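You operate a simulated robot arm through the tools that you are given. There is no shell and no other tool.

Carry out the task below with a simulated robot arm. There is one attempt and no reset: what you move stays moved.

JOB
Swap the collar on the post for the one on the set-up card.
Fine: old collar into the tray pocket marked COLLAR; clamp locked again; gauge arm stays out; leave ZERO; the tray stays put.
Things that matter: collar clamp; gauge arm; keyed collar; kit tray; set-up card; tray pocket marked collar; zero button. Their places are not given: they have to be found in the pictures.

The check looks at the end state, three seconds after you hand in, the way a careful person would. Anything else that was tipped, shoved, dropped, spilled or broken makes it a failure.

ROBOT AND FRAMES
A 7-joint arm with a two-finger parallel gripper, fixed in place. Base frame: the origin is at the foot of the arm, x ahead of it, y to its left, z up; the work surface is at about z = 800. Units: mm, rad, N and s.
With the tool pointing down near the work surface it reaches from about 220 to 740 mm from the base axis. Its first joint turns from -2.897 to 2.897 rad. Payload 1.57 kg.
Tool frame: the origin (TCP) lies between the finger pads and is the grasp point; the fingertips stand 30 mm ahead of it; z points along the fingers, y is the line along which they close. The gripper opens to 110 mm. The fingers are 24 mm wide and 12 mm thick; the gripper's body (48 by 112 mm) begins 78 mm behind the TCP.
Orientation is that of the tool frame in the base frame, as [roll, pitch, yaw] about the fixed x, y, z axes, in that order (R = Rz(yaw) Ry(pitch) Rx(roll)). With the fingers straight down and closing along the base's y, the tool's x points along the base's -x, its y along +y and its z along -z.

CONTROLS
- The arm moves only by the tool play_rows. Its argument "commands" is a list that holds one entry, the list of rows, each a list of 7 numbers: the turn, a rotation vector about the tool's x, y, z in units of 4 degrees (1.0 is 4 degrees), then the shift along the tool's x, y, z in units of 40 mm (1.0 is 40 mm), then the gripper command, from -1 (shut) to 1 (fully open), values between in proportion. In form: [[[wx, wy, wz, dx, dy, dz, gripper], ...]]. A call has 1 to 20 rows; each row shifts and turns the commanded pose from where the row before left it, along the tool's axes as they then stand. A call with a number of a shift or a turn outside -1 to 1 is refused whole. A row lasts 0.2 s, in which the tool goes at most 50 mm and 0.15 rad; a call with a longer step from one row to the next is refused whole, and so is a gripper value outside its range. Where a pose cannot be reached the arm comes as near as it can. A force on the tool above 60 N (or 10 N above the force at the start of the call, whichever is more), or a blocked arm, ends the call early, and 0.2 s more pass. The fingers move at their own pace (about 45 mm/s each) and stop on an object; they squeeze with about 27 N. The grip force told is the motor's: it shows also when the fingers shut on nothing. Time passes only in rows, and 0.2 s behind the last, so rows that do not move let the fingers close. It gives the time, the measured TCP pose, the force on the tool (base axes), the opening and the grip force at its end, in the units of the frame above (readings bear some noise), with the torque about the TCP (base axes, N m) and any sound that the robot's microphone picked up.
- Cameras (640 x 400 px; columns grow to the right, rows downward): "scene" is fixed at [400, 651, 1543.1]; the picture's right is [-0.81, 0.58, 0.00], its down [0.55, 0.78, -0.29] and it looks along [-0.17, -0.24, -0.96] (base axes); focal length 330 px, centre (320, 200). "wrist" rides on the gripper at [70, 16, -141] in the tool frame; the picture's right is [-0.23, 0.97, 0.00], its down [-0.85, -0.20, -0.48] and it looks along [-0.47, -0.11, 0.88] (tool axes); focal length 222 px, centre (320, 200).
- camera(camera): a new picture of that camera. No time passes.
- move_column(by): slides the trunk up (or, below 0, down) by that many mm; the arm rides with it, the base frame stays. It gives what a move gives, with no picture.
- point_at(camera, pixels): for up to 12 pixels [column, row] of the newest picture of that camera ("zoom" is the newest enlarged one), the place [x, y, z] in the base frame of the surface seen there, good to about 2 mm. No time passes.
- enlarge(camera, box): a new picture of the part [left, top, right, bottom] of that camera's present view, enlarged. No time passes.
- close_job(): hands the job in; it is judged then, once.

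Unless the task says otherwise, let go and move clear before handing in.

The tools are called by a JSON object that holds its "fn" and its "kwargs". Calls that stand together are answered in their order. play_rows: Moves the arm, as the interface text tells. Its arguments: {"type":"object","properties":{"commands":{"type":"array","items":{"type":"array","items":{"type":"array","items":{"type":"number"}}}}},"required":["commands"]} The other tools are called the same way: move_column (by) slides the trunk up or down; camera (camera) takes a picture; point_at (camera, pixels) gives the place of the surface under pixels of a picture; enlarge (camera, box) takes an enlarged picture of a part of a camera's view; close_job () hands the job in.

At the start:

```text
clock: 0.0
tool_pos: [319.5, 422.5, 1133.4]
orientation: [3.14, 0.001, -3.141]
contact_force: [-0.8, 0.3, -1.0]
wrist_torque: [0.01, 0.0, 0.03]
opening: 110.1
finger_force: 0.1
trunk travel left (down, up): [-475.0, 115.0]
```

scene: 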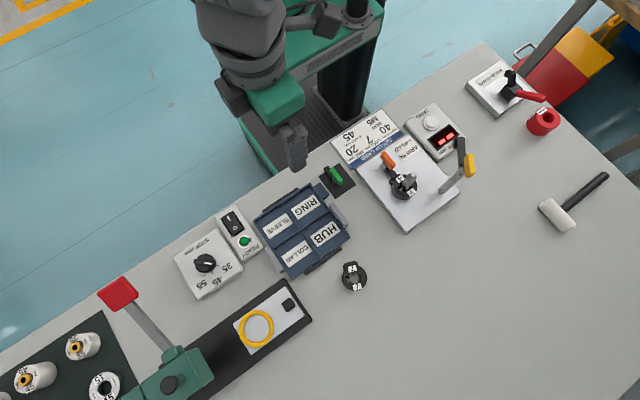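
wrist: 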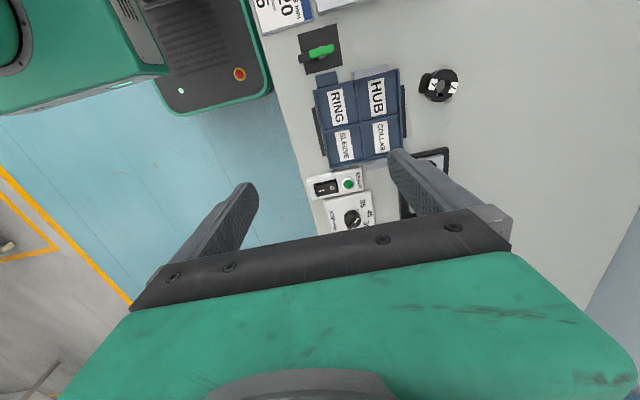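

The scene picture shows a card near (370,135), a post with a collar and orange clamp near (403,185), a loose collar near (353,275), and the tray near (303,230). I'll enlarge these parts to read them before moving.

{"fn": "enlarge", "kwargs": {"camera": "scene", "box": [325, 90, 485, 240]}}

{"fn": "enlarge", "kwargs": {"camera": "scene", "box": [240, 160, 390, 300]}}

{"fn": "enlarge", "kwargs": {"camera": "scene", "box": [325, 100, 415, 170]}}

```text
2.67 times, centred on (405, 165) of scene
```

zoom: 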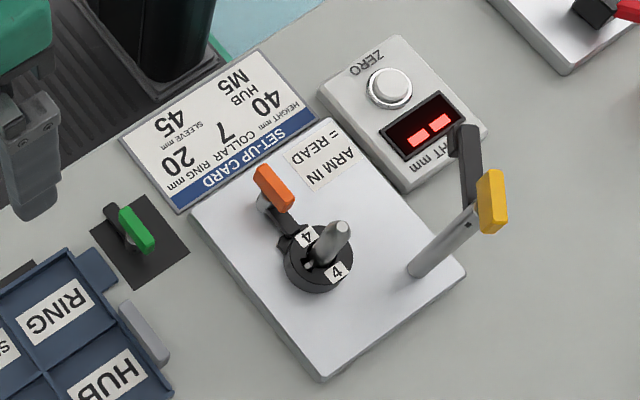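

```text
2.86 times, centred on (315, 230) of scene
```

zoom: 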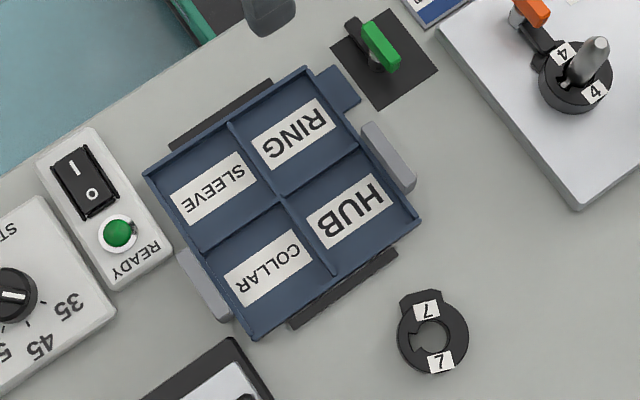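

```text
5.71 times, centred on (370, 135) of scene
```

zoom: 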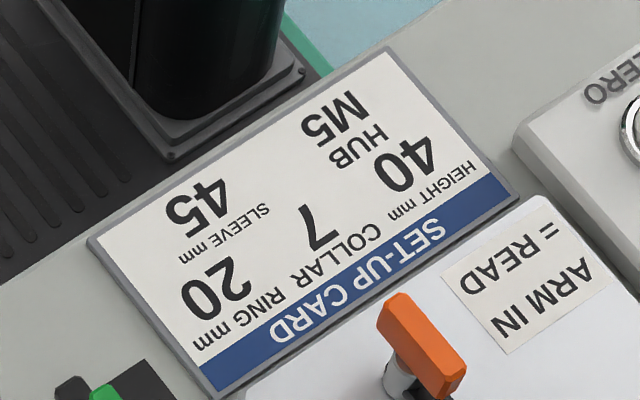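

The card asks for COLLAR 7; the post holds a collar marked 4, and the loose one near (353,275) is marked 7. I'll zoom closer on the post, the loose collar and the pocket, and read positions.

{"fn": "enlarge", "kwargs": {"camera": "scene", "box": [370, 140, 440, 220]}}

{"fn": "point_at", "kwargs": {"camera": "scene", "pixels": [[388, 158], [394, 170], [403, 185], [410, 175], [404, 197], [392, 185], [416, 186], [405, 215], [375, 180], [430, 195], [450, 186], [468, 165]]}}

```text
5.00 times, centred on (405, 180) of scene
```

zoom: 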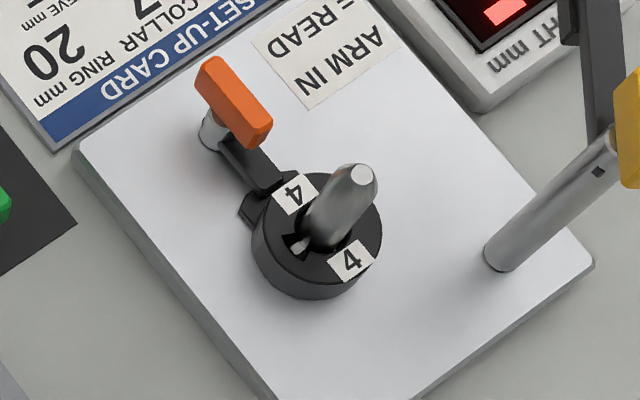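

```text
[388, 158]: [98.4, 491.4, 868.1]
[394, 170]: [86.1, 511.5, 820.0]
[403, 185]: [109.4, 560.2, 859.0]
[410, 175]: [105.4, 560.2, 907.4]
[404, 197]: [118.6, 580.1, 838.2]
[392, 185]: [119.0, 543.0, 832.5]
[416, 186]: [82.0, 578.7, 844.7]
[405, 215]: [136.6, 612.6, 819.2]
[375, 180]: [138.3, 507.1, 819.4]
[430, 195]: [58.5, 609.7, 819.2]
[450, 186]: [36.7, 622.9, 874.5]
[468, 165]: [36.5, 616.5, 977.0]
```

The zoom shows the clamp lever's dark finger reaching the collar's flange at (265,185) and the orange handle at (235,100). I'll measure these in the zoom.

{"fn": "point_at", "kwargs": {"camera": "zoom", "pixels": [[215, 75], [235, 100], [255, 130], [212, 132], [240, 155], [265, 180], [250, 207], [363, 172], [345, 195], [320, 225], [305, 245], [290, 240]]}}

{"fn": "point_at", "kwargs": {"camera": "zoom", "pixels": [[293, 195], [352, 260], [270, 230], [370, 230], [300, 275], [320, 285], [265, 260], [310, 180], [374, 205], [258, 250], [265, 280], [325, 240]]}}

```text
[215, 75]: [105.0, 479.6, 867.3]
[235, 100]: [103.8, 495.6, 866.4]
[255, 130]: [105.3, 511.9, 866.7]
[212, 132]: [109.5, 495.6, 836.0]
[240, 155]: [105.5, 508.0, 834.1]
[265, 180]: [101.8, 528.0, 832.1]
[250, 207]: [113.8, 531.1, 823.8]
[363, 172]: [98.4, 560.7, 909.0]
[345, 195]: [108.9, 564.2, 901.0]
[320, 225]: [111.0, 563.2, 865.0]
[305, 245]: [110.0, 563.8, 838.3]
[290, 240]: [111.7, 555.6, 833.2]
```

```text
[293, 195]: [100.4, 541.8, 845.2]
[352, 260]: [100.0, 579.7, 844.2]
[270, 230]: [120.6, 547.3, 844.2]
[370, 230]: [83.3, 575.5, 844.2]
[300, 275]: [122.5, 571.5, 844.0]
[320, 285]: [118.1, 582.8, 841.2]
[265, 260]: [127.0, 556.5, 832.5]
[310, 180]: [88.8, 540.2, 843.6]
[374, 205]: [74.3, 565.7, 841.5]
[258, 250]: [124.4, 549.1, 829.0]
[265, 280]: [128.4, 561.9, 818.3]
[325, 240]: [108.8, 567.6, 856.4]
```

Post centre is about (101,561), collar top z≈844, plate z≈819, post top z≈909. Now I'll measure the loose collar and the tray pocket.

{"fn": "enlarge", "kwargs": {"camera": "scene", "box": [320, 245, 390, 305]}}

```text
6.67 times, centred on (355, 275) of scene
```

zoom: 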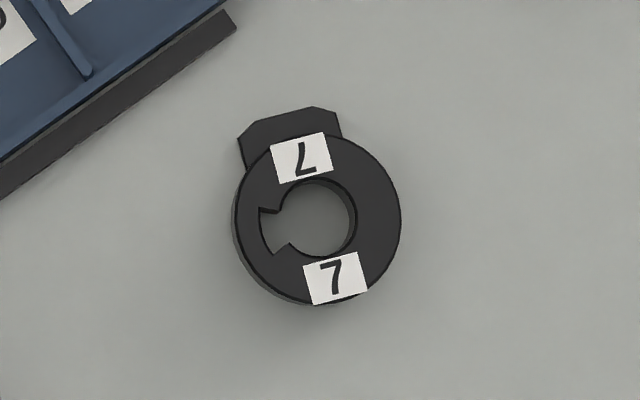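

{"fn": "point_at", "kwargs": {"camera": "zoom", "pixels": [[301, 158], [335, 279], [400, 220], [238, 222], [320, 303], [340, 142], [290, 115], [330, 112], [245, 140], [315, 215], [355, 215], [262, 230]]}}

{"fn": "enlarge", "kwargs": {"camera": "scene", "box": [245, 170, 365, 290]}}

```text
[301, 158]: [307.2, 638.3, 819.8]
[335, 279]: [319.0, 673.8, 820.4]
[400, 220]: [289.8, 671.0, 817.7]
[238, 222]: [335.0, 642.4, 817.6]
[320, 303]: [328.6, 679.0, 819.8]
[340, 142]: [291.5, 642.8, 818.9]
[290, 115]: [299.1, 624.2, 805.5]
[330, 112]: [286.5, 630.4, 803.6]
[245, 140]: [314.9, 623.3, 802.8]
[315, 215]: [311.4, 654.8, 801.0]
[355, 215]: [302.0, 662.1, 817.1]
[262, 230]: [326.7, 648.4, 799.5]
```

```text
3.33 times, centred on (305, 230) of scene
```

zoom: 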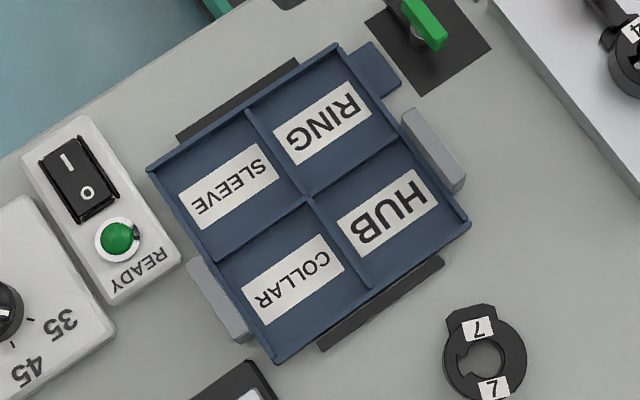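

The loose collar 7 is centred at about (313,656) with top z≈820. Now I'll measure the tray pocket corners.

{"fn": "point_at", "kwargs": {"camera": "zoom", "pixels": [[217, 262], [307, 202], [368, 287], [277, 355], [292, 280], [280, 345], [250, 250], [330, 325], [340, 245], [240, 290], [300, 310], [270, 240]]}}

{"fn": "point_at", "kwargs": {"camera": "zoom", "pixels": [[150, 168], [335, 47], [467, 225], [280, 362], [430, 150], [220, 300], [380, 300], [420, 25], [240, 100], [450, 270], [420, 50], [330, 350]]}}

```text
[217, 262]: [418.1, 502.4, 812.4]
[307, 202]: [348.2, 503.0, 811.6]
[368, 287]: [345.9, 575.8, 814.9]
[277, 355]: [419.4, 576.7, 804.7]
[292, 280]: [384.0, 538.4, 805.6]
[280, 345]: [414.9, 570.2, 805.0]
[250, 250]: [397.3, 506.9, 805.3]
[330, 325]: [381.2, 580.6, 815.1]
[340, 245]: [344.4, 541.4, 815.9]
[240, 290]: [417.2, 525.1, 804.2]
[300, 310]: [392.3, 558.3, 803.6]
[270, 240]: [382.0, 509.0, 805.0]
```

```text
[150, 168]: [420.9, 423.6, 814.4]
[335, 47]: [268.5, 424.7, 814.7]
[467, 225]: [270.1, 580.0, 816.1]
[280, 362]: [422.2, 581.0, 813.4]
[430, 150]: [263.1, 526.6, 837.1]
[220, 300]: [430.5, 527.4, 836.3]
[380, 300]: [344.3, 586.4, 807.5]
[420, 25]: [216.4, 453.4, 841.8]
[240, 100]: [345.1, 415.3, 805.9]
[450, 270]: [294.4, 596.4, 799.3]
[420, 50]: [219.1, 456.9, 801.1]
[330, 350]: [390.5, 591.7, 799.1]
```

The COLLAR pocket spans x 348–420, y 504–578 (centre about (384,541)), floor z≈805, walls to z≈815. Next I'll inspect the gauge arm, which must stay out, since it stands close to the post.

{"fn": "enlarge", "kwargs": {"camera": "scene", "box": [420, 110, 500, 210]}}

```text
4.00 times, centred on (460, 160) of scene
```

zoom: 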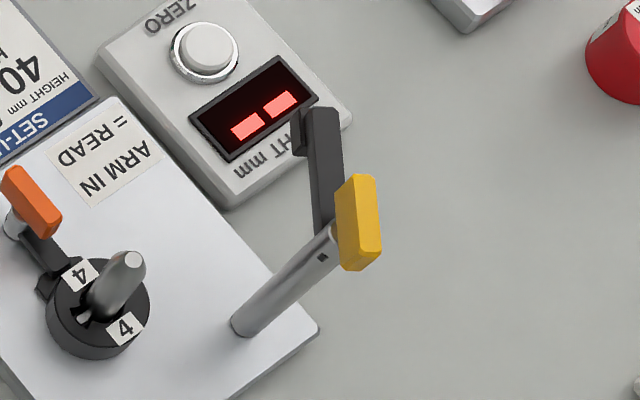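

{"fn": "point_at", "kwargs": {"camera": "zoom", "pixels": [[245, 325], [270, 300], [320, 245], [350, 190], [360, 220], [358, 265], [325, 205], [322, 150], [322, 112], [299, 130], [372, 180], [330, 130]]}}

{"fn": "point_at", "kwargs": {"camera": "zoom", "pixels": [[30, 195], [12, 225], [35, 245], [55, 265], [45, 285], [60, 300], [130, 262], [120, 285], [105, 300], [85, 320], [80, 315], [18, 175]]}}

```text
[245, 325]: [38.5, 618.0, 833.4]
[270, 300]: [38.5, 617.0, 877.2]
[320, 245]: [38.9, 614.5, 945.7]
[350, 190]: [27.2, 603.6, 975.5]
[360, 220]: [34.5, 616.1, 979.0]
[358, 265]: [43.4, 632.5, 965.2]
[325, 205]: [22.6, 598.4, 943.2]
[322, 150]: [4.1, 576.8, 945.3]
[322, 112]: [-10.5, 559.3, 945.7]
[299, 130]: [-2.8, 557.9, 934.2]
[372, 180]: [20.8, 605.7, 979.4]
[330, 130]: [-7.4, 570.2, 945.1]
```

```text
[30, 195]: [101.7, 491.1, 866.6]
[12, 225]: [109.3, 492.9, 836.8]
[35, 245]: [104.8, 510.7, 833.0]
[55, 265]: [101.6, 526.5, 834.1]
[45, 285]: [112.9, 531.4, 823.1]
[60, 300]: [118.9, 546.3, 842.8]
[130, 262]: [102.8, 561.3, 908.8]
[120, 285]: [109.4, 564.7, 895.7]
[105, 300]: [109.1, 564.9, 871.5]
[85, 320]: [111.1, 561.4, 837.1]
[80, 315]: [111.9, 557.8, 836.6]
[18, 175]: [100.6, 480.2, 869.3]
```

The gauge-arm column stands at (37,617) with its arm at z≈935–946 pointing to (-10,559), so it is out and I must stay clear of it. I'll move the wrist above the clamp area at a safe height and turn the tool so the wrist camera looks at the clamp from the robot side.

{"fn": "play_rows", "kwargs": {"commands": [[[0, 0, 0, 0.784, 0.17, 0.296, 1], [0, 0, 0, 0.784, 0.17, 0.296, 1], [0, 0, 0, 0.784, 0.17, 0.296, 1], [0, 0, 0, 0.784, 0.17, 0.296, 1], [0, 0, 0, 0.784, 0.17, 0.296, 1], [0, 0, 0, 0.784, 0.17, 0.296, 1], [0, 0, 0, 0.784, 0.17, 0.296, 1], [0, 0, -1, 0, 0, 0, 1], [0, 0, -1, 0, 0, 0, 1], [0, 0, -1, 0, 0, 0, 1], [0, 0, -1, 0, 0, 0, 1], [0, 0, -1, 0, 0, 0, 1], [0, 0, -1, 0, 0, 0, 1], [0, 0, -1, 0, 0, 0, 1], [0, 0, -1, 0, 0, 0, 1], [0, 0, -1, 0, 0, 0, 1], [0, 0, -1, 0, 0, 0, 1]]]}}

```text
clock: 3.6
tool_pos: [99.0, 470.5, 1051.5]
orientation: [3.141, -0.001, -2.444]
contact_force: [0.1, -0.1, -0.3]
wrist_torque: [-0.02, 0.02, -0.02]
opening: 110.1
finger_force: 0.0
trunk travel left (down, up): [-475.0, 115.0]
```

The tool is at (99,470.5,1051.5) with yaw turned by +40°, as intended. I'll finish the turn to yaw ≈ -1.571 and look.

{"fn": "play_rows", "kwargs": {"commands": [[[0, 0, -1, 0, 0, 0, 1], [0, 0, -1, 0, 0, 0, 1], [0, 0, -1, 0, 0, 0, 1], [0, 0, -1, 0, 0, 0, 1], [0, 0, -1, 0, 0, 0, 1], [0, 0, -1, 0, 0, 0, 1], [0, 0, -1, 0, 0, 0, 1], [0, 0, -1, 0, 0, 0, 1], [0, 0, -1, 0, 0, 0, 1], [0, 0, -1, 0, 0, 0, 1], [0, 0, -1, 0, 0, 0, 1], [0, 0, -1, 0, 0, 0, 1], [0, 0, -0.5, 0, 0, 0, 1]]]}}

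{"fn": "camera", "kwargs": {"camera": "wrist"}}

{"fn": "camera", "kwargs": {"camera": "scene"}}

```text
clock: 6.4
tool_pos: [99.3, 469.1, 1052.8]
orientation: [-3.14, 0.001, -1.572]
contact_force: [0.5, -0.7, 0.3]
wrist_torque: [-0.03, -0.02, -0.03]
opening: 109.9
finger_force: 0.0
trunk travel left (down, up): [-475.0, 115.0]
```

```text
taken
```

wrist: 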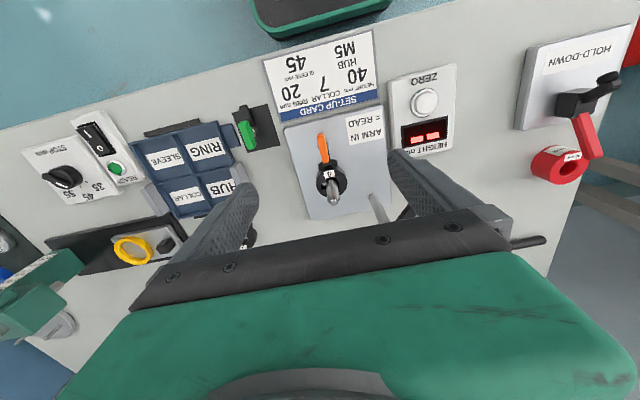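

```text
taken
```

scene: 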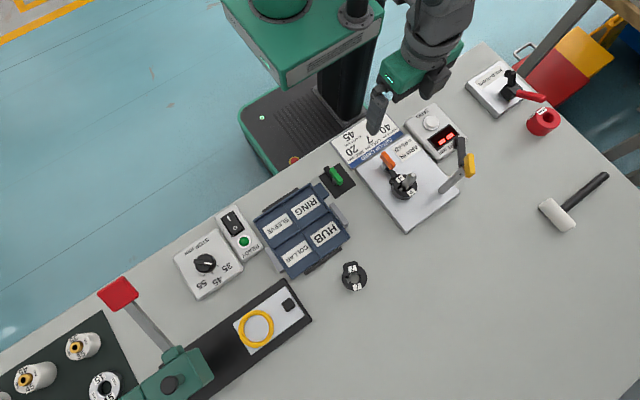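

The wrist view shows the clamp at (325,150) and collar at (332,178), framed between the fingers. I'll enlarge it to understand the clamp mechanism.

{"fn": "enlarge", "kwargs": {"camera": "wrist", "box": [270, 110, 400, 220]}}

{"fn": "enlarge", "kwargs": {"camera": "wrist", "box": [310, 125, 365, 210]}}

```text
3.64 times, centred on (335, 165) of wrist
```

zoom: 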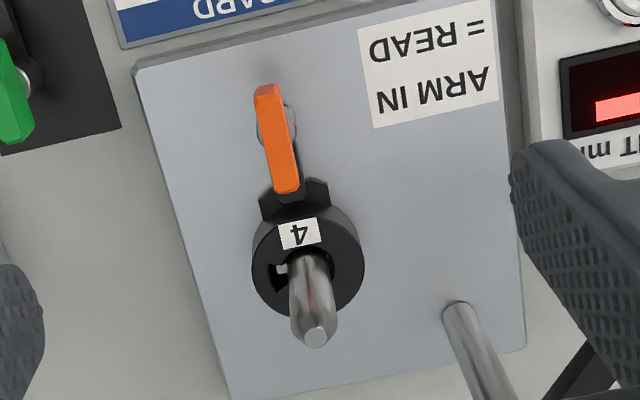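

```text
4.71 times, centred on (338, 168) of wrist
```

zoom: 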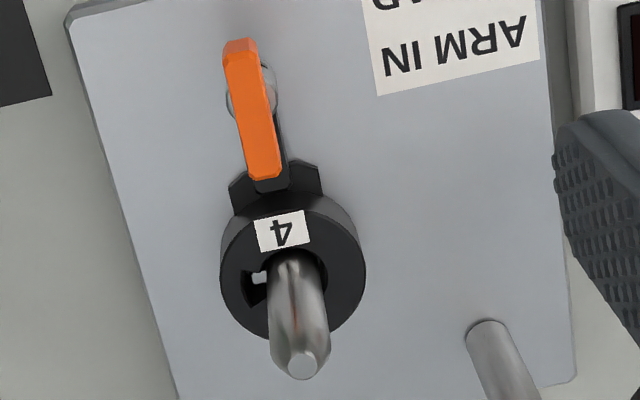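

The collar sits with its tab toward -y (under the dark clamp arm) and its key slot toward +x; the orange handle is a swing lever on a pillar near (104,494). I'll go lower for a closer view of it.

{"fn": "play_rows", "kwargs": {"commands": [[[0, 0, 0, 0.133, 0.04, 0.767, 1], [0, 0, 0, 0.133, 0.04, 0.767, 1], [0, 0, 0, 0.133, 0.04, 0.767, 1]]]}}

{"fn": "camera", "kwargs": {"camera": "wrist"}}

{"fn": "enlarge", "kwargs": {"camera": "wrist", "box": [260, 110, 420, 230]}}

```text
clock: 7.2
tool_pos: [94.7, 456.2, 959.0]
orientation: [3.142, 0.002, -1.57]
contact_force: [-0.6, -0.8, -0.1]
wrist_torque: [0.01, 0.01, 0.03]
opening: 109.8
finger_force: 0.0
trunk travel left (down, up): [-475.0, 115.0]
```

```text
taken
```

wrist: 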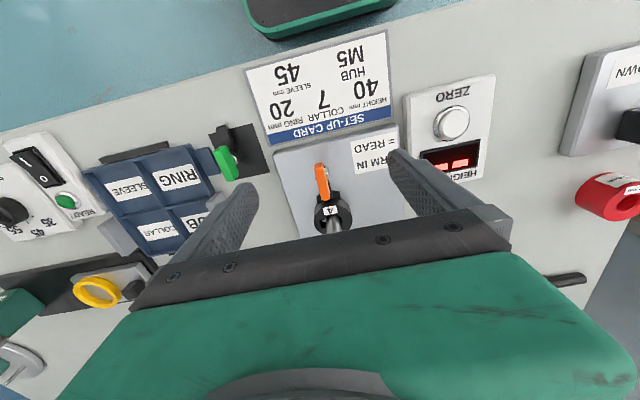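

```text
3.33 times, centred on (340, 170) of wrist
```

zoom: 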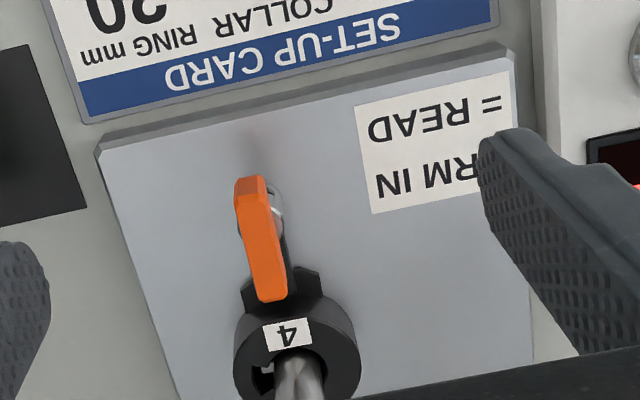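

{"fn": "point_at", "kwargs": {"camera": "zoom", "pixels": [[250, 178], [240, 195], [265, 192], [255, 225], [262, 265], [270, 295], [245, 250], [284, 262], [275, 200], [279, 225], [240, 225], [290, 280]]}}

{"fn": "point_at", "kwargs": {"camera": "zoom", "pixels": [[258, 300], [283, 298], [250, 297], [315, 280], [300, 268], [246, 290], [320, 345], [288, 332], [238, 370], [360, 370], [267, 370], [290, 305]]}}

{"fn": "enlarge", "kwargs": {"camera": "wrist", "box": [300, 150, 360, 240]}}

```text
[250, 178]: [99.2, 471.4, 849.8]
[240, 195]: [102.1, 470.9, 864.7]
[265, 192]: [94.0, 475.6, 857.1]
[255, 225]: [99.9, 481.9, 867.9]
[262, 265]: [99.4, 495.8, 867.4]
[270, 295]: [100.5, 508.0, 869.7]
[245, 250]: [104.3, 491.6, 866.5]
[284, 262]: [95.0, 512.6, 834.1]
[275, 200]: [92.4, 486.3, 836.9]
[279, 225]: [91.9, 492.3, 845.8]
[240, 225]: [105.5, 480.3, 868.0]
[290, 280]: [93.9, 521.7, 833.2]
```

```text
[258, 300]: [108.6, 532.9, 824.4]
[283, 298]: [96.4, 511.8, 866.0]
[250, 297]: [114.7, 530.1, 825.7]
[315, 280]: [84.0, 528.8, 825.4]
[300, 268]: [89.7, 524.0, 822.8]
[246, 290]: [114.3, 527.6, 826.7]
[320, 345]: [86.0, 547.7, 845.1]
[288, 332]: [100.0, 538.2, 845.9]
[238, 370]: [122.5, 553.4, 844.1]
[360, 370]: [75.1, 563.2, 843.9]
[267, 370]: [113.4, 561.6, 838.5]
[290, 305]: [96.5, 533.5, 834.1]
```

```text
4.44 times, centred on (330, 195) of wrist
```

zoom: 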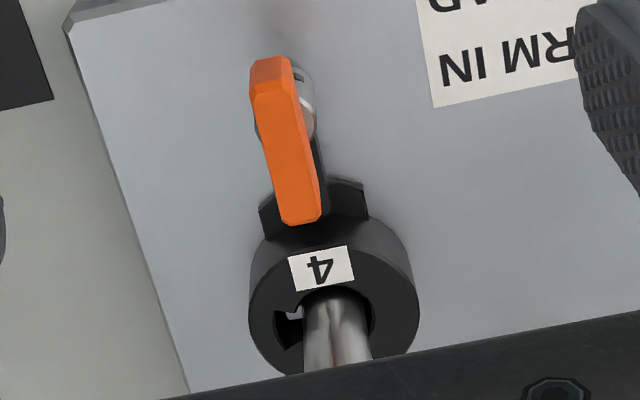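

The orange handle is a 12×42 mm bar centred over its pivot at about (100,491), z 848–868, so I can grip its middle and turn it in place. First I'll check the neighbouring readout box for finger clearance.

{"fn": "point_at", "kwargs": {"camera": "scene", "pixels": [[432, 122], [410, 122], [437, 158], [445, 135], [462, 140], [430, 108], [415, 140], [440, 115]]}}

{"fn": "play_rows", "kwargs": {"commands": [[[0, 0, 0, 0.5, 0, 0, -0.1], [0, 0, 0, -0.45, -0.044, 0, -0.1], [0, 0, 0, -0.45, -0.044, 0, -0.1], [0, 0, 0, -0.47, -0.044, 0, -0.1]]]}}

```text
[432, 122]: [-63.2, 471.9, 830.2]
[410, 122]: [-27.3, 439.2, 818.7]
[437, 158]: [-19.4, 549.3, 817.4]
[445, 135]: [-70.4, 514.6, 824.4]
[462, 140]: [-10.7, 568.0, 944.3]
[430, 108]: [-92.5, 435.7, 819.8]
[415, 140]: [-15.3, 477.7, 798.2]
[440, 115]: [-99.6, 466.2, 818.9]
```

```text
clock: 8.2
tool_pos: [101.0, 488.8, 959.5]
orientation: [3.141, 0.001, -1.572]
contact_force: [0.1, -0.2, 0.4]
wrist_torque: [0.0, -0.02, -0.01]
opening: 49.4
finger_force: 0.1
trunk travel left (down, up): [-475.0, 115.0]
```

Opening is 49.4 mm and the TCP is at (101,489,959.5), above the handle. I'll descend so the tips are just beside the handle (tips z≈851), checking contact force.

{"fn": "play_rows", "kwargs": {"commands": [[[0, 0, 0, -0.05, 0, 0.6, -0.1], [0, 0, 0, 0, 0, 0.6, -0.1], [0, 0, 0, 0, 0, 0.4, -0.1], [0, 0, 0, 0, 0, 0.0, -0.1]]]}}

{"fn": "camera", "kwargs": {"camera": "wrist"}}

{"fn": "enlarge", "kwargs": {"camera": "scene", "box": [350, 110, 450, 210]}}

```text
clock: 9.2
tool_pos: [100.7, 490.5, 895.7]
orientation: [3.141, 0.002, -1.571]
contact_force: [-1.1, 0.2, -0.2]
wrist_torque: [0.01, -0.03, -0.03]
opening: 49.6
finger_force: 0.1
trunk travel left (down, up): [-475.0, 115.0]
```

```text
taken
```

wrist: 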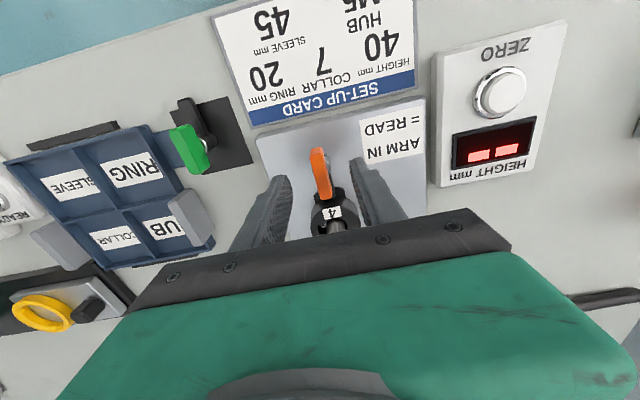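

```text
4.00 times, centred on (400, 160) of scene
```

zoom: 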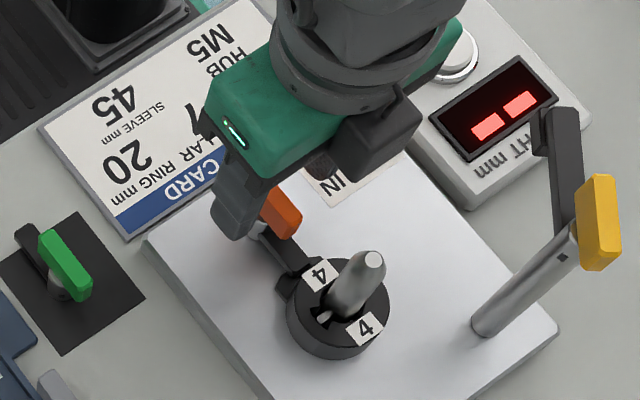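

The fingers straddle the orange handle (wrist image (320,172)) evenly. I'll go down to tips z≈851 and close on the handle.

{"fn": "play_rows", "kwargs": {"commands": [[[0, 0, 0, 0, 0, 0.36, -0.1], [0, 0, 0, 0, 0, 0, -0.5], [0, 0, 0, 0, 0, 0, -1], [0, 0, 0, 0, 0, 0, -1], [0, 0, 0, 0, 0, 0, -1], [0, 0, 0, 0, 0, 0, -1]]]}}

{"fn": "camera", "kwargs": {"camera": "wrist"}}

```text
clock: 10.6
tool_pos: [100.7, 491.7, 881.4]
orientation: [3.141, 0.0, -1.569]
contact_force: [-3.7, 0.6, -2.1]
wrist_torque: [0.33, 0.09, 0.01]
opening: 10.6
finger_force: 28.8
trunk travel left (down, up): [-475.0, 115.0]
```

```text
taken
```

wrist: 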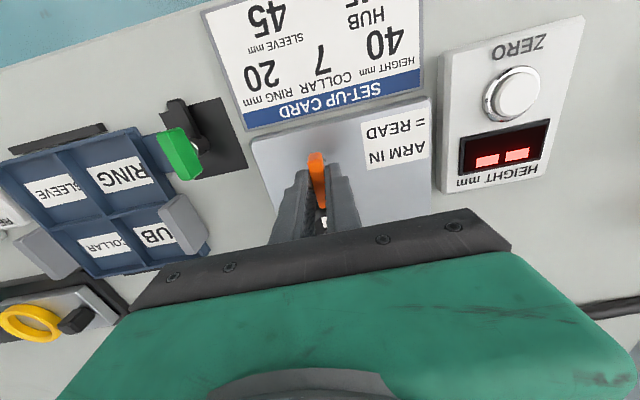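

The handle is held (opening 10.6 mm, 28.8 N). I'll try a small turn one way and watch the torque for which direction opens.

{"fn": "play_rows", "kwargs": {"commands": [[[0, 0, 1, 0, 0, 0, -1], [0, 0, 1, 0, 0, 0, -1], [0, 0, 0, 0, 0, 0, -1]]]}}

{"fn": "enlarge", "kwargs": {"camera": "scene", "box": [350, 110, 450, 210]}}

```text
clock: 11.4
tool_pos: [100.5, 490.5, 879.7]
orientation: [-3.14, -0.003, -1.712]
contact_force: [-2.0, 0.0, -3.6]
wrist_torque: [-0.32, 0.07, 0.89]
opening: 14.0
finger_force: 30.5
trunk travel left (down, up): [-475.0, 115.0]
```

```text
4.00 times, centred on (400, 160) of scene
```

zoom: 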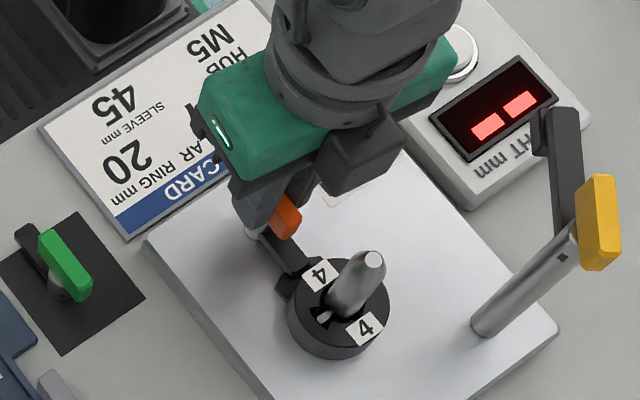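

Turning CW left the handle still while the fingers were pried to 14 mm with 0.89 N·m, so that way is blocked. I'll turn back and try the other way gently.

{"fn": "play_rows", "kwargs": {"commands": [[[0, 0, -1, 0, 0, 0, -1], [0, 0, -1, 0, 0, 0, -1], [0, 0, 0, 0, 0, 0, -1], [0, 0, -1, 0, 0, 0, -1], [0, 0, -1, 0, 0, 0, -1], [0, 0, 0, 0, 0, 0, -1]]]}}

{"fn": "enlarge", "kwargs": {"camera": "scene", "box": [350, 110, 450, 210]}}

```text
clock: 12.8
tool_pos: [100.4, 491.2, 881.0]
orientation: [-3.139, 0.0, -1.431]
contact_force: [-2.3, 6.5, -5.9]
wrist_torque: [0.68, 0.1, 0.01]
opening: 10.7
finger_force: 28.7
trunk travel left (down, up): [-475.0, 115.0]
```

```text
4.00 times, centred on (400, 160) of scene
```

zoom: 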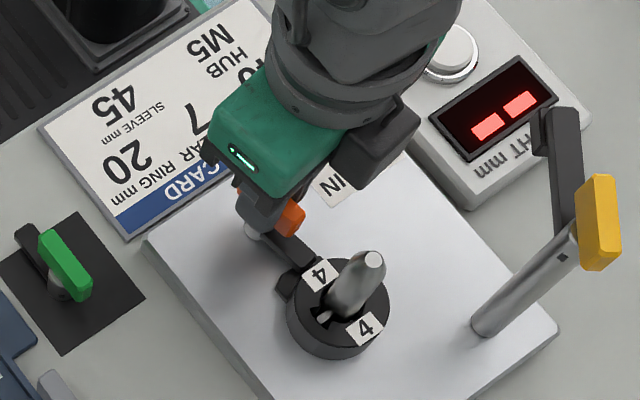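

Turning CCW the handle follows freely (opening 10.7 mm, no torque). I'll continue in this direction, checking torque.

{"fn": "play_rows", "kwargs": {"commands": [[[0, 0, -1, 0, 0, 0, -1], [0, 0, -1, 0, 0, 0, -1], [0, 0, -1, 0, 0, 0, -1], [0, 0, -1, 0, 0, 0, -1], [0, 0, -1, 0, 0, 0, -1], [0, 0, -1, 0, 0, 0, -1], [0, 0, -1, 0, 0, 0, -1], [0, 0, -1, 0, 0, 0, -1], [0, 0, 0, 0, 0, 0, -1]]]}}

{"fn": "enlarge", "kwargs": {"camera": "scene", "box": [350, 110, 450, 210]}}

```text
clock: 14.8
tool_pos: [101.0, 491.5, 881.2]
orientation: [-3.14, 0.0, -0.873]
contact_force: [0.0, 3.6, 4.2]
wrist_torque: [-0.58, -0.54, 0.03]
opening: 10.8
finger_force: 28.4
trunk travel left (down, up): [-475.0, 115.0]
```

```text
4.00 times, centred on (400, 160) of scene
```

zoom: 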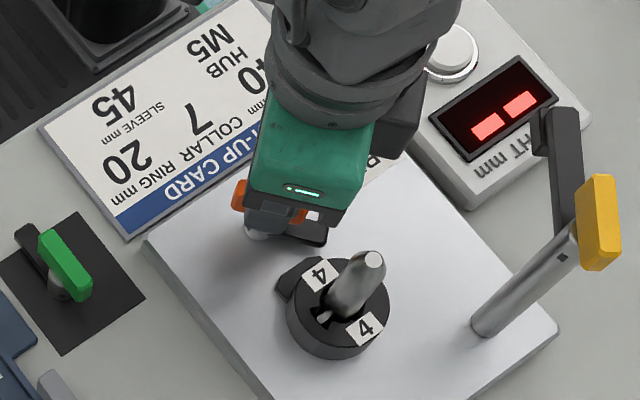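

The dark clamp arm has swung off the tab by 40°. I'll go on toward about 90° and watch for the end stop.

{"fn": "play_rows", "kwargs": {"commands": [[[0, 0, -1, 0, 0, 0, -1], [0, 0, -1, 0, 0, 0, -1], [0, 0, -1, 0, 0, 0, -1], [0, 0, -1, 0, 0, 0, -1], [0, 0, -1, 0, 0, 0, -1], [0, 0, -1, 0, 0, 0, -1], [0, 0, -1, 0, 0, 0, -1], [0, 0, -1, 0, 0, 0, -1], [0, 0, 0, 0, 0, 0, -1]]]}}

{"fn": "enlarge", "kwargs": {"camera": "scene", "box": [350, 110, 450, 210]}}

```text
clock: 16.8
tool_pos: [101.6, 491.9, 880.2]
orientation: [-3.141, -0.001, -0.312]
contact_force: [6.1, 6.2, 6.8]
wrist_torque: [0.18, 0.13, -0.01]
opening: 11.0
finger_force: 28.9
trunk travel left (down, up): [-475.0, 115.0]
```

```text
4.00 times, centred on (400, 160) of scene
```

zoom: 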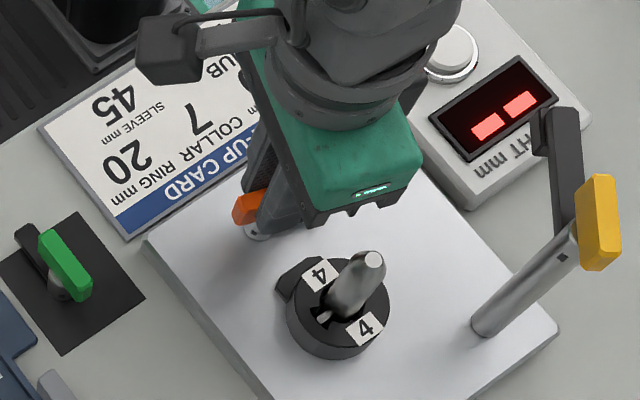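

Turned about 72° with no resisting torque. I'll go to about 90° (yaw ≈ 0).

{"fn": "play_rows", "kwargs": {"commands": [[[0, 0, -1, 0, 0, 0, -1], [0, 0, -1, 0, 0, 0, -1], [0, 0, -1, 0, 0, 0, -1], [0, 0, -1, 0, 0, 0, -1], [0, 0, 0, 0, 0, 0, -1]]]}}

```text
clock: 18.0
tool_pos: [100.5, 492.2, 880.9]
orientation: [-3.141, 0.0, -0.036]
contact_force: [4.4, 10.1, 6.5]
wrist_torque: [0.26, 0.09, 0.03]
opening: 10.9
finger_force: 28.5
trunk travel left (down, up): [-475.0, 115.0]
```

The handle is turned 88° and still torque-free; the arm is well clear of the tab. I'll open the fingers and rise.

{"fn": "play_rows", "kwargs": {"commands": [[[0, 0, 0, 0, 0, 0, -0.3], [0, 0, 0, 0, 0, 0, -0.3], [0, 0, 0, 0, 0, 0, -0.3], [0, 0, 0, 0, 0, -0.5, -0.3], [0, 0, 0, 0, 0, -0.8, -0.3], [0, 0, 0, 0, 0, -1, -0.3], [0, 0, 0, 0, 0, -1, -0.3]]]}}

{"fn": "camera", "kwargs": {"camera": "wrist"}}

{"fn": "enlarge", "kwargs": {"camera": "scene", "box": [350, 110, 450, 210]}}

```text
clock: 19.6
tool_pos: [101.6, 490.1, 1014.5]
orientation: [-3.142, 0.0, -0.036]
contact_force: [0.5, 1.1, -0.4]
wrist_torque: [-0.03, -0.03, -0.02]
opening: 38.2
finger_force: 0.1
trunk travel left (down, up): [-475.0, 115.0]
```

```text
taken
```

wrist: 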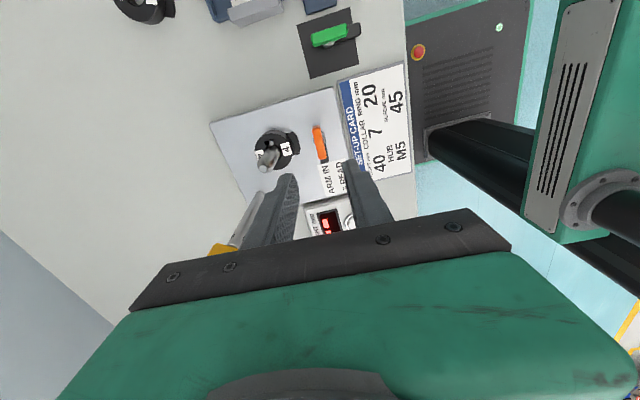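

```text
4.00 times, centred on (400, 160) of scene
```

zoom: 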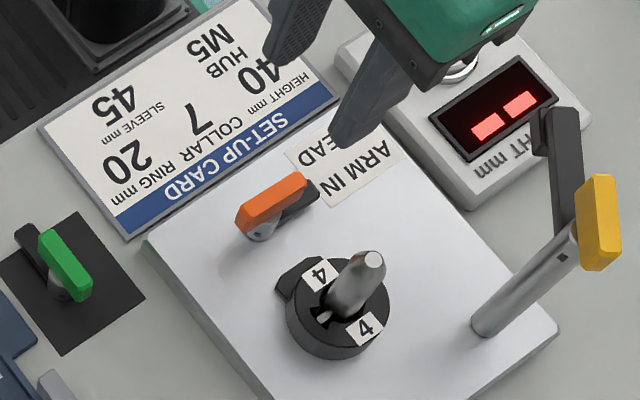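

The clamp is open: its dark arm now points to -x in the zoom (290,205), clear of the collar tab. I'll turn the tool back to closing along x and set the fingers to about 76 mm.

{"fn": "play_rows", "kwargs": {"commands": [[[0, 0, 1, 0, 0, 0, 0.38], [0, 0, 1, 0, 0, 0, 0.38], [0, 0, 1, 0, 0, 0, 0.38], [0, 0, 1, 0, 0, 0, 0.38], [0, 0, 1, 0, 0, 0, 0.38], [0, 0, 1, 0, 0, 0, 0.38], [0, 0, 1, 0, 0, 0, 0.38], [0, 0, 1, 0, 0, 0, 0.38], [0, 0, 1, 0, 0, 0, 0.38], [0, 0, 1, 0, 0, 0, 0.38], [0, 0, 1, 0, 0, 0, 0.38], [0, 0, 1, 0, 0, 0, 0.38], [0, 0, 1, 0, 0, 0, 0.38], [0, 0, 1, 0, 0, 0, 0.38], [0, 0, 1, 0, 0, 0, 0.38], [0, 0, 1, 0, 0, 0, 0.38], [0, 0, 1, 0, 0, 0, 0.38], [0, 0, 1, 0, 0, 0, 0.38], [0, 0, 1, 0, 0, 0, 0.38], [0, 0, 1, 0, 0, 0, 0.38]]]}}

{"fn": "play_rows", "kwargs": {"commands": [[[0, 0, 1, 0, 0, 0, 0.38], [0, 0, 1, 0, 0, 0, 0.38], [0, 0, 0, 0, 0, 0, 0.38]]]}}

{"fn": "camera", "kwargs": {"camera": "wrist"}}

{"fn": "enlarge", "kwargs": {"camera": "wrist", "box": [270, 110, 400, 220]}}

```text
clock: 23.8
tool_pos: [101.3, 489.5, 1012.5]
orientation: [-3.141, 0.0, -1.434]
contact_force: [-0.3, 0.8, 0.2]
wrist_torque: [0.03, 0.0, -0.04]
opening: 75.9
finger_force: 0.1
trunk travel left (down, up): [-475.0, 115.0]
```

```text
clock: 24.6
tool_pos: [100.1, 491.5, 1013.8]
orientation: [3.14, 0.0, -1.572]
contact_force: [0.4, -0.5, -0.7]
wrist_torque: [-0.03, -0.01, -0.02]
opening: 75.9
finger_force: 0.1
trunk travel left (down, up): [-475.0, 115.0]
```

```text
taken
```

wrist: 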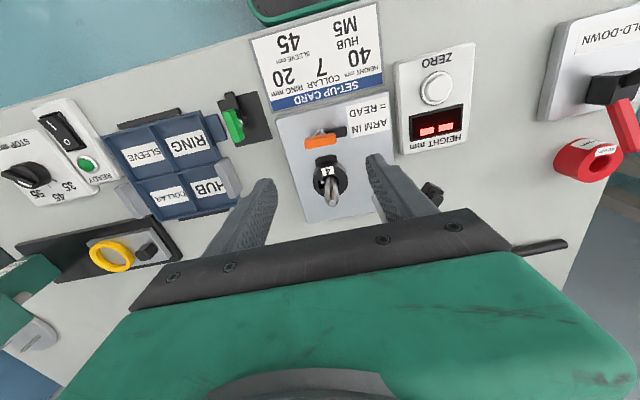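

```text
3.64 times, centred on (335, 165) of wrist
```

zoom: 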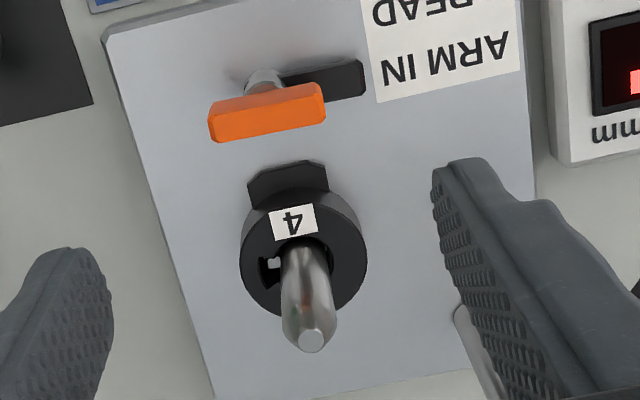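

{"fn": "point_at", "kwargs": {"camera": "zoom", "pixels": [[241, 245], [366, 262], [310, 315], [312, 340], [293, 222], [322, 340], [297, 345], [283, 178], [250, 185], [325, 172], [255, 292], [362, 270]]}}

{"fn": "point_at", "kwargs": {"camera": "zoom", "pixels": [[248, 200], [330, 195], [300, 165], [265, 168], [248, 240], [361, 250], [270, 275], [350, 230], [260, 230], [300, 260], [315, 255], [274, 262]]}}

```text
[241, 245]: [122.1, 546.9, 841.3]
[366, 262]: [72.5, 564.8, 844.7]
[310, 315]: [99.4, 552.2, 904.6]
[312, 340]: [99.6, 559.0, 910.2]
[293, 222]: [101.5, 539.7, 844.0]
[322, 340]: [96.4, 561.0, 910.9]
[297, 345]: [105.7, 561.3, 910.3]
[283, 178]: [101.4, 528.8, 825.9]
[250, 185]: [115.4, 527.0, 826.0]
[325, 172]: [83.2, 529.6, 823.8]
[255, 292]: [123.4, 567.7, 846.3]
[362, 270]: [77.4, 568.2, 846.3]
```

```text
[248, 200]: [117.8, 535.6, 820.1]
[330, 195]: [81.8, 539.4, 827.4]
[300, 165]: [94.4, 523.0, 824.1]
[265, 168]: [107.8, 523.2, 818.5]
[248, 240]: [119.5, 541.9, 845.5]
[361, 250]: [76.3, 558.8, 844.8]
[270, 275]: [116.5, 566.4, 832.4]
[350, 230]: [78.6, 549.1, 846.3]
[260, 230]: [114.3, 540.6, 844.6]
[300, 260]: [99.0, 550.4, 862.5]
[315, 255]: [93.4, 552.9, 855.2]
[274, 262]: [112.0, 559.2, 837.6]
```

Post top centre is at about (100.3,560.5) and the collar's tab and slot are clear of the clamp. I'll move over the post and descend part-way (tips above the post top), then look.

{"fn": "play_rows", "kwargs": {"commands": [[[0, 0, 0, -0.87, 0.005, 0, 0.38], [0, 0, 0, -0.87, 0, 0, 0.38], [0, 0, 0, 0, 0, 0.7, 0.38], [0, 0, 0, 0, 0, 0.7, 0.38], [0, 0, 0, 0, 0, 0, 0.38]]]}}

{"fn": "camera", "kwargs": {"camera": "wrist"}}

{"fn": "camera", "kwargs": {"camera": "scene"}}

```text
clock: 25.8
tool_pos: [100.2, 559.6, 955.1]
orientation: [3.141, 0.0, -1.57]
contact_force: [1.3, 0.4, 0.4]
wrist_torque: [0.0, -0.01, 0.01]
opening: 75.9
finger_force: 0.1
trunk travel left (down, up): [-475.0, 115.0]
```

```text
taken
```

wrist: 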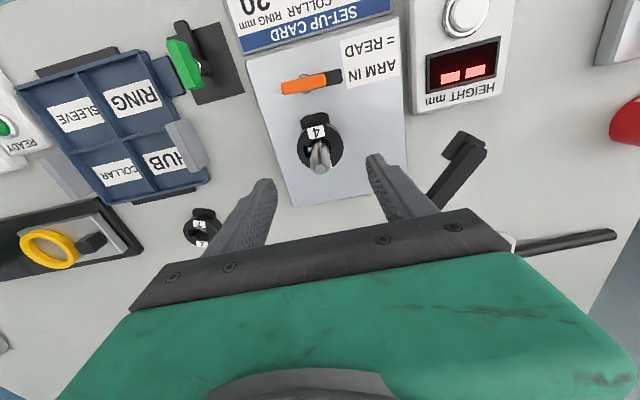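

```text
taken
```

scene: 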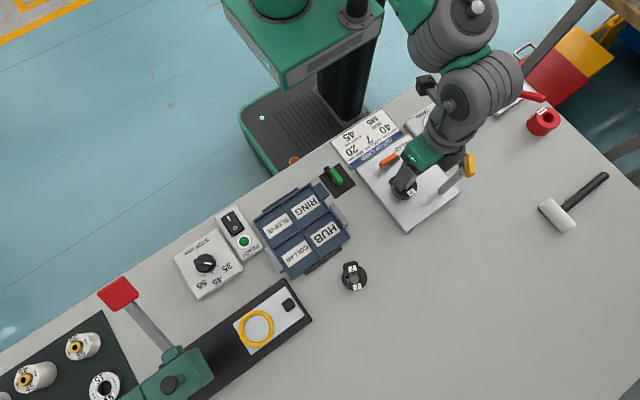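

The fingers flank the post at wrist (320,165). The arm's wrist link appears near the gauge arm in the scene, so I'll check clearances there before descending.

{"fn": "enlarge", "kwargs": {"camera": "scene", "box": [390, 90, 500, 210]}}

{"fn": "point_at", "kwargs": {"camera": "scene", "pixels": [[440, 100], [450, 130], [460, 140], [470, 100], [445, 150], [435, 160], [425, 150], [410, 185], [455, 152], [480, 80], [440, 165], [462, 130]]}}

```text
3.33 times, centred on (445, 150) of scene
```

zoom: 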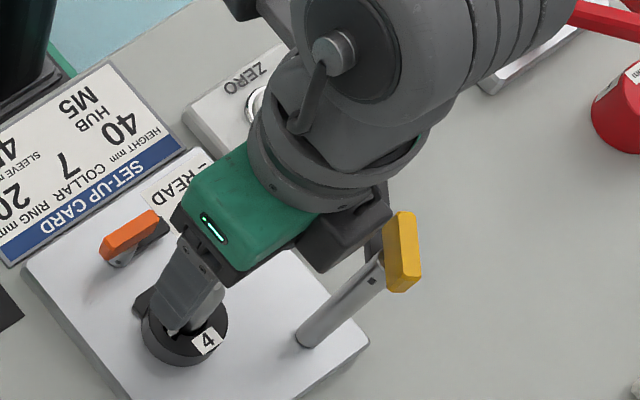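

```text
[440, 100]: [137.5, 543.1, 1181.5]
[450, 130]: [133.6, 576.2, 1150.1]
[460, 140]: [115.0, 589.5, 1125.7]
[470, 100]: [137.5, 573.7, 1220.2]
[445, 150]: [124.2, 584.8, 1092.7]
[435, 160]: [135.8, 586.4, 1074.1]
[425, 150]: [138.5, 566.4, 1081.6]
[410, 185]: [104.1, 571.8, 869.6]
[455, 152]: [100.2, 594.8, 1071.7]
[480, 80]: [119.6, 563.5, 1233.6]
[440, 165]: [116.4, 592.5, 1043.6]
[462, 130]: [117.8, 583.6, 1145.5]
```

{"fn": "point_at", "kwargs": {"camera": "zoom", "pixels": [[345, 245], [320, 250], [380, 215], [365, 230], [330, 265], [350, 205], [385, 195], [403, 230], [403, 285], [395, 215], [375, 245], [390, 185]]}}

```text
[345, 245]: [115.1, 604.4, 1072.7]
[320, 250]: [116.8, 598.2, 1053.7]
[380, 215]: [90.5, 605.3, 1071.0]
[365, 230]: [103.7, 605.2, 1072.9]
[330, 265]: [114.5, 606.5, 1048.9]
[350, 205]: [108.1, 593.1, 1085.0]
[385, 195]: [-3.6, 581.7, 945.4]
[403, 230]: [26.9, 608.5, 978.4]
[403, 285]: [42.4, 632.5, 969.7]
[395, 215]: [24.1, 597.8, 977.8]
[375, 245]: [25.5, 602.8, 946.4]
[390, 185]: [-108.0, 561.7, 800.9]
```

All gripper parts stay at least ~25 mm from the gauge arm even after descending. I'll lower to tips z≈834 around the collar's upper part.

{"fn": "play_rows", "kwargs": {"commands": [[[0, 0, 0, 0, 0, 0.7, 0.38], [0, 0, 0, 0, 0, 0.7, 0.38], [0, 0, 0, 0, 0, 0.5, 0.38], [0, 0, 0, 0, 0, 0.4, 0.38], [0, 0, 0, 0, 0, 0, 0.38]]]}}

{"fn": "camera", "kwargs": {"camera": "wrist"}}

{"fn": "enlarge", "kwargs": {"camera": "scene", "box": [370, 120, 480, 220]}}

```text
clock: 27.0
tool_pos: [100.6, 560.4, 862.8]
orientation: [-3.141, 0.0, -1.57]
contact_force: [-0.4, -0.3, -0.2]
wrist_torque: [-0.01, 0.02, -0.04]
opening: 75.8
finger_force: 0.2
trunk travel left (down, up): [-475.0, 115.0]
```

```text
taken
```

wrist: 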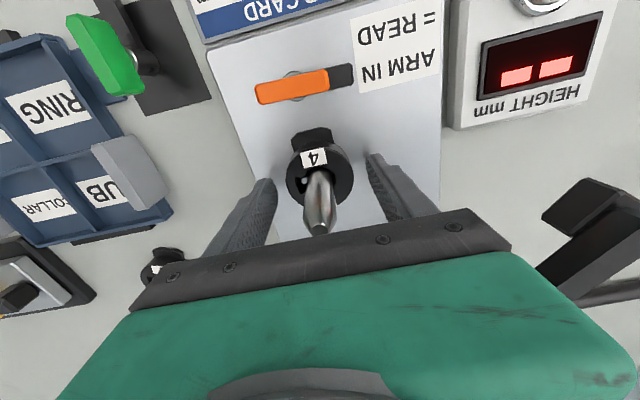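

```text
4.00 times, centred on (425, 170) of scene
```

zoom: 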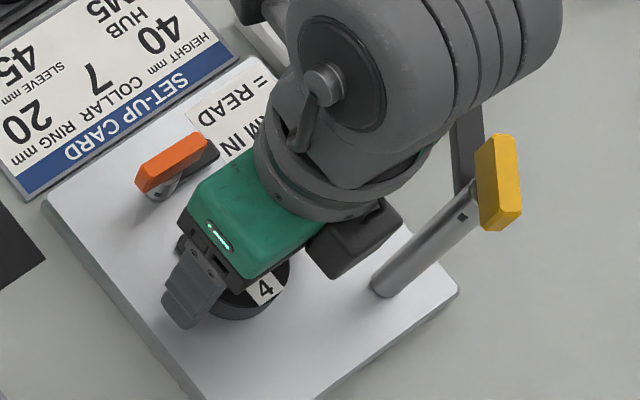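

The fingers are around the collar with no contact force. I'll close on it.

{"fn": "play_rows", "kwargs": {"commands": [[[0, 0, 0, 0, 0, 0, 0.1], [0, 0, 0, 0, 0, 0, -0.1], [0, 0, 0, 0, 0, 0, -0.3], [0, 0, 0, 0, 0, 0, -0.3], [0, 0, 0, 0, 0, 0, -0.3]]]}}

{"fn": "camera", "kwargs": {"camera": "wrist"}}

```text
clock: 28.2
tool_pos: [99.2, 561.2, 862.4]
orientation: [-3.141, 0.0, -1.573]
contact_force: [1.2, 0.3, 0.0]
wrist_torque: [0.04, -0.05, 0.04]
opening: 53.2
finger_force: 27.7
trunk travel left (down, up): [-475.0, 115.0]
```

```text
taken
```

wrist: 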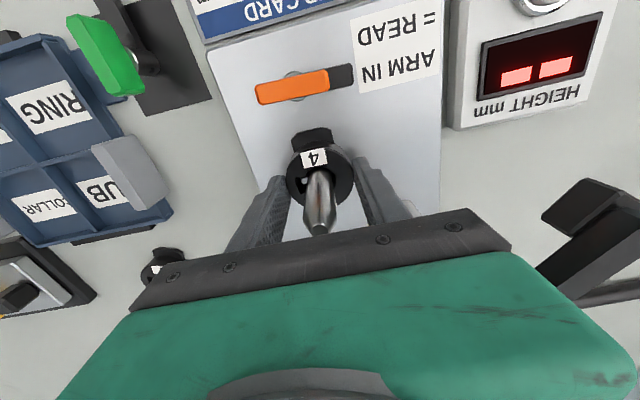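

The collar is gripped at 53.2 mm with almost no side force, so I'm well centred. I'll lift slowly, checking the force.

{"fn": "play_rows", "kwargs": {"commands": [[[0, 0, 0, 0, 0, -0.15, -1], [0, 0, 0, 0, 0, -0.15, -1], [0, 0, 0, 0, 0, -0.2, -1], [0, 0, 0, 0, 0, 0, -1]]]}}

{"fn": "enlarge", "kwargs": {"camera": "wrist", "box": [240, 100, 400, 240]}}

```text
clock: 29.2
tool_pos: [100.0, 561.1, 885.5]
orientation: [-3.141, 0.001, -1.571]
contact_force: [0.1, -0.2, -1.3]
wrist_torque: [0.03, -0.02, 0.0]
opening: 53.0
finger_force: 27.3
trunk travel left (down, up): [-475.0, 115.0]
```

```text
2.86 times, centred on (320, 170) of wrist
```

zoom: 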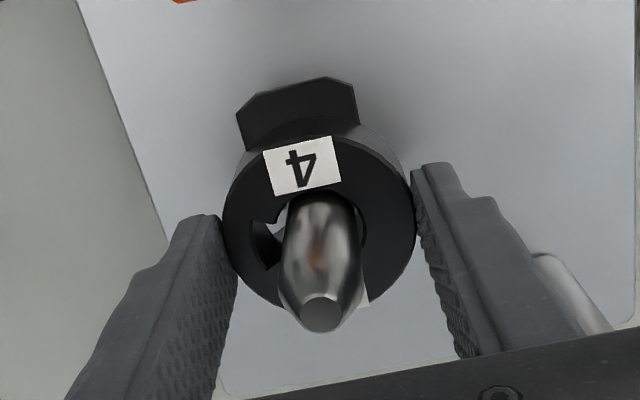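

The collar rises with the fingers and its slot clears the key. I'll lift it above the post top and carry it over to the tray side.

{"fn": "play_rows", "kwargs": {"commands": [[[0, 0, 0, 0, 0, -0.6, -1], [0, 0, 0, 0, 0, -0.75, -1], [0, 0, 0, 0, 0, -0.75, -1], [0, 0, 0, 0, 0, -0.65, -1], [0, 0, 0, 0, 0, 0, -1], [0, 0, 0, 0.06125, -0.9056, 0, -1], [0, 0, 0, 0.06125, -0.9056, 0, -1], [0, 0, 0, 0.06125, -0.9056, 0, -1], [0, 0, 0, 0.06125, -0.9056, 0, -1], [0, 0, 0, 0.06125, -0.9056, 0, -1], [0, 0, 0, 0.06125, -0.9056, 0, -1], [0, 0, 0, 0.06125, -0.9056, 0, -1], [0, 0, 0, 0.06125, -0.9056, 0, -1], [0, 0, 0, 0, 0, 0, -1]]]}}

{"fn": "camera", "kwargs": {"camera": "scene"}}

{"fn": "camera", "kwargs": {"camera": "wrist"}}

```text
clock: 32.2
tool_pos: [392.4, 541.1, 995.3]
orientation: [-3.141, 0.0, -1.569]
contact_force: [0.1, 0.1, -1.1]
wrist_torque: [-0.02, 0.01, 0.0]
opening: 53.0
finger_force: 27.2
trunk travel left (down, up): [-475.0, 115.0]
```

```text
taken
```

scene: 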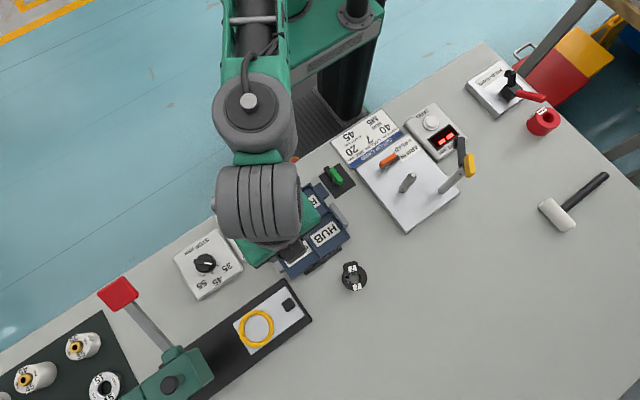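

```text
taken
```

wrist: 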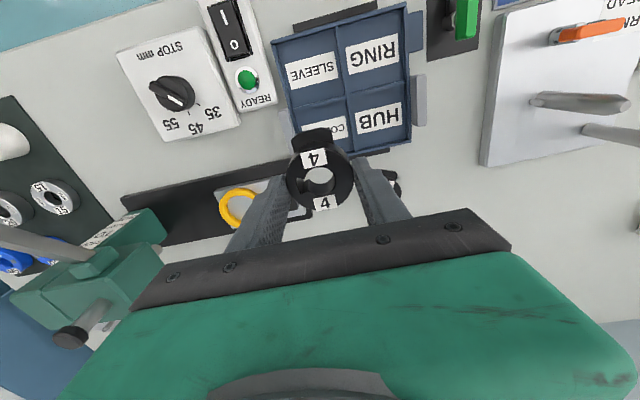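

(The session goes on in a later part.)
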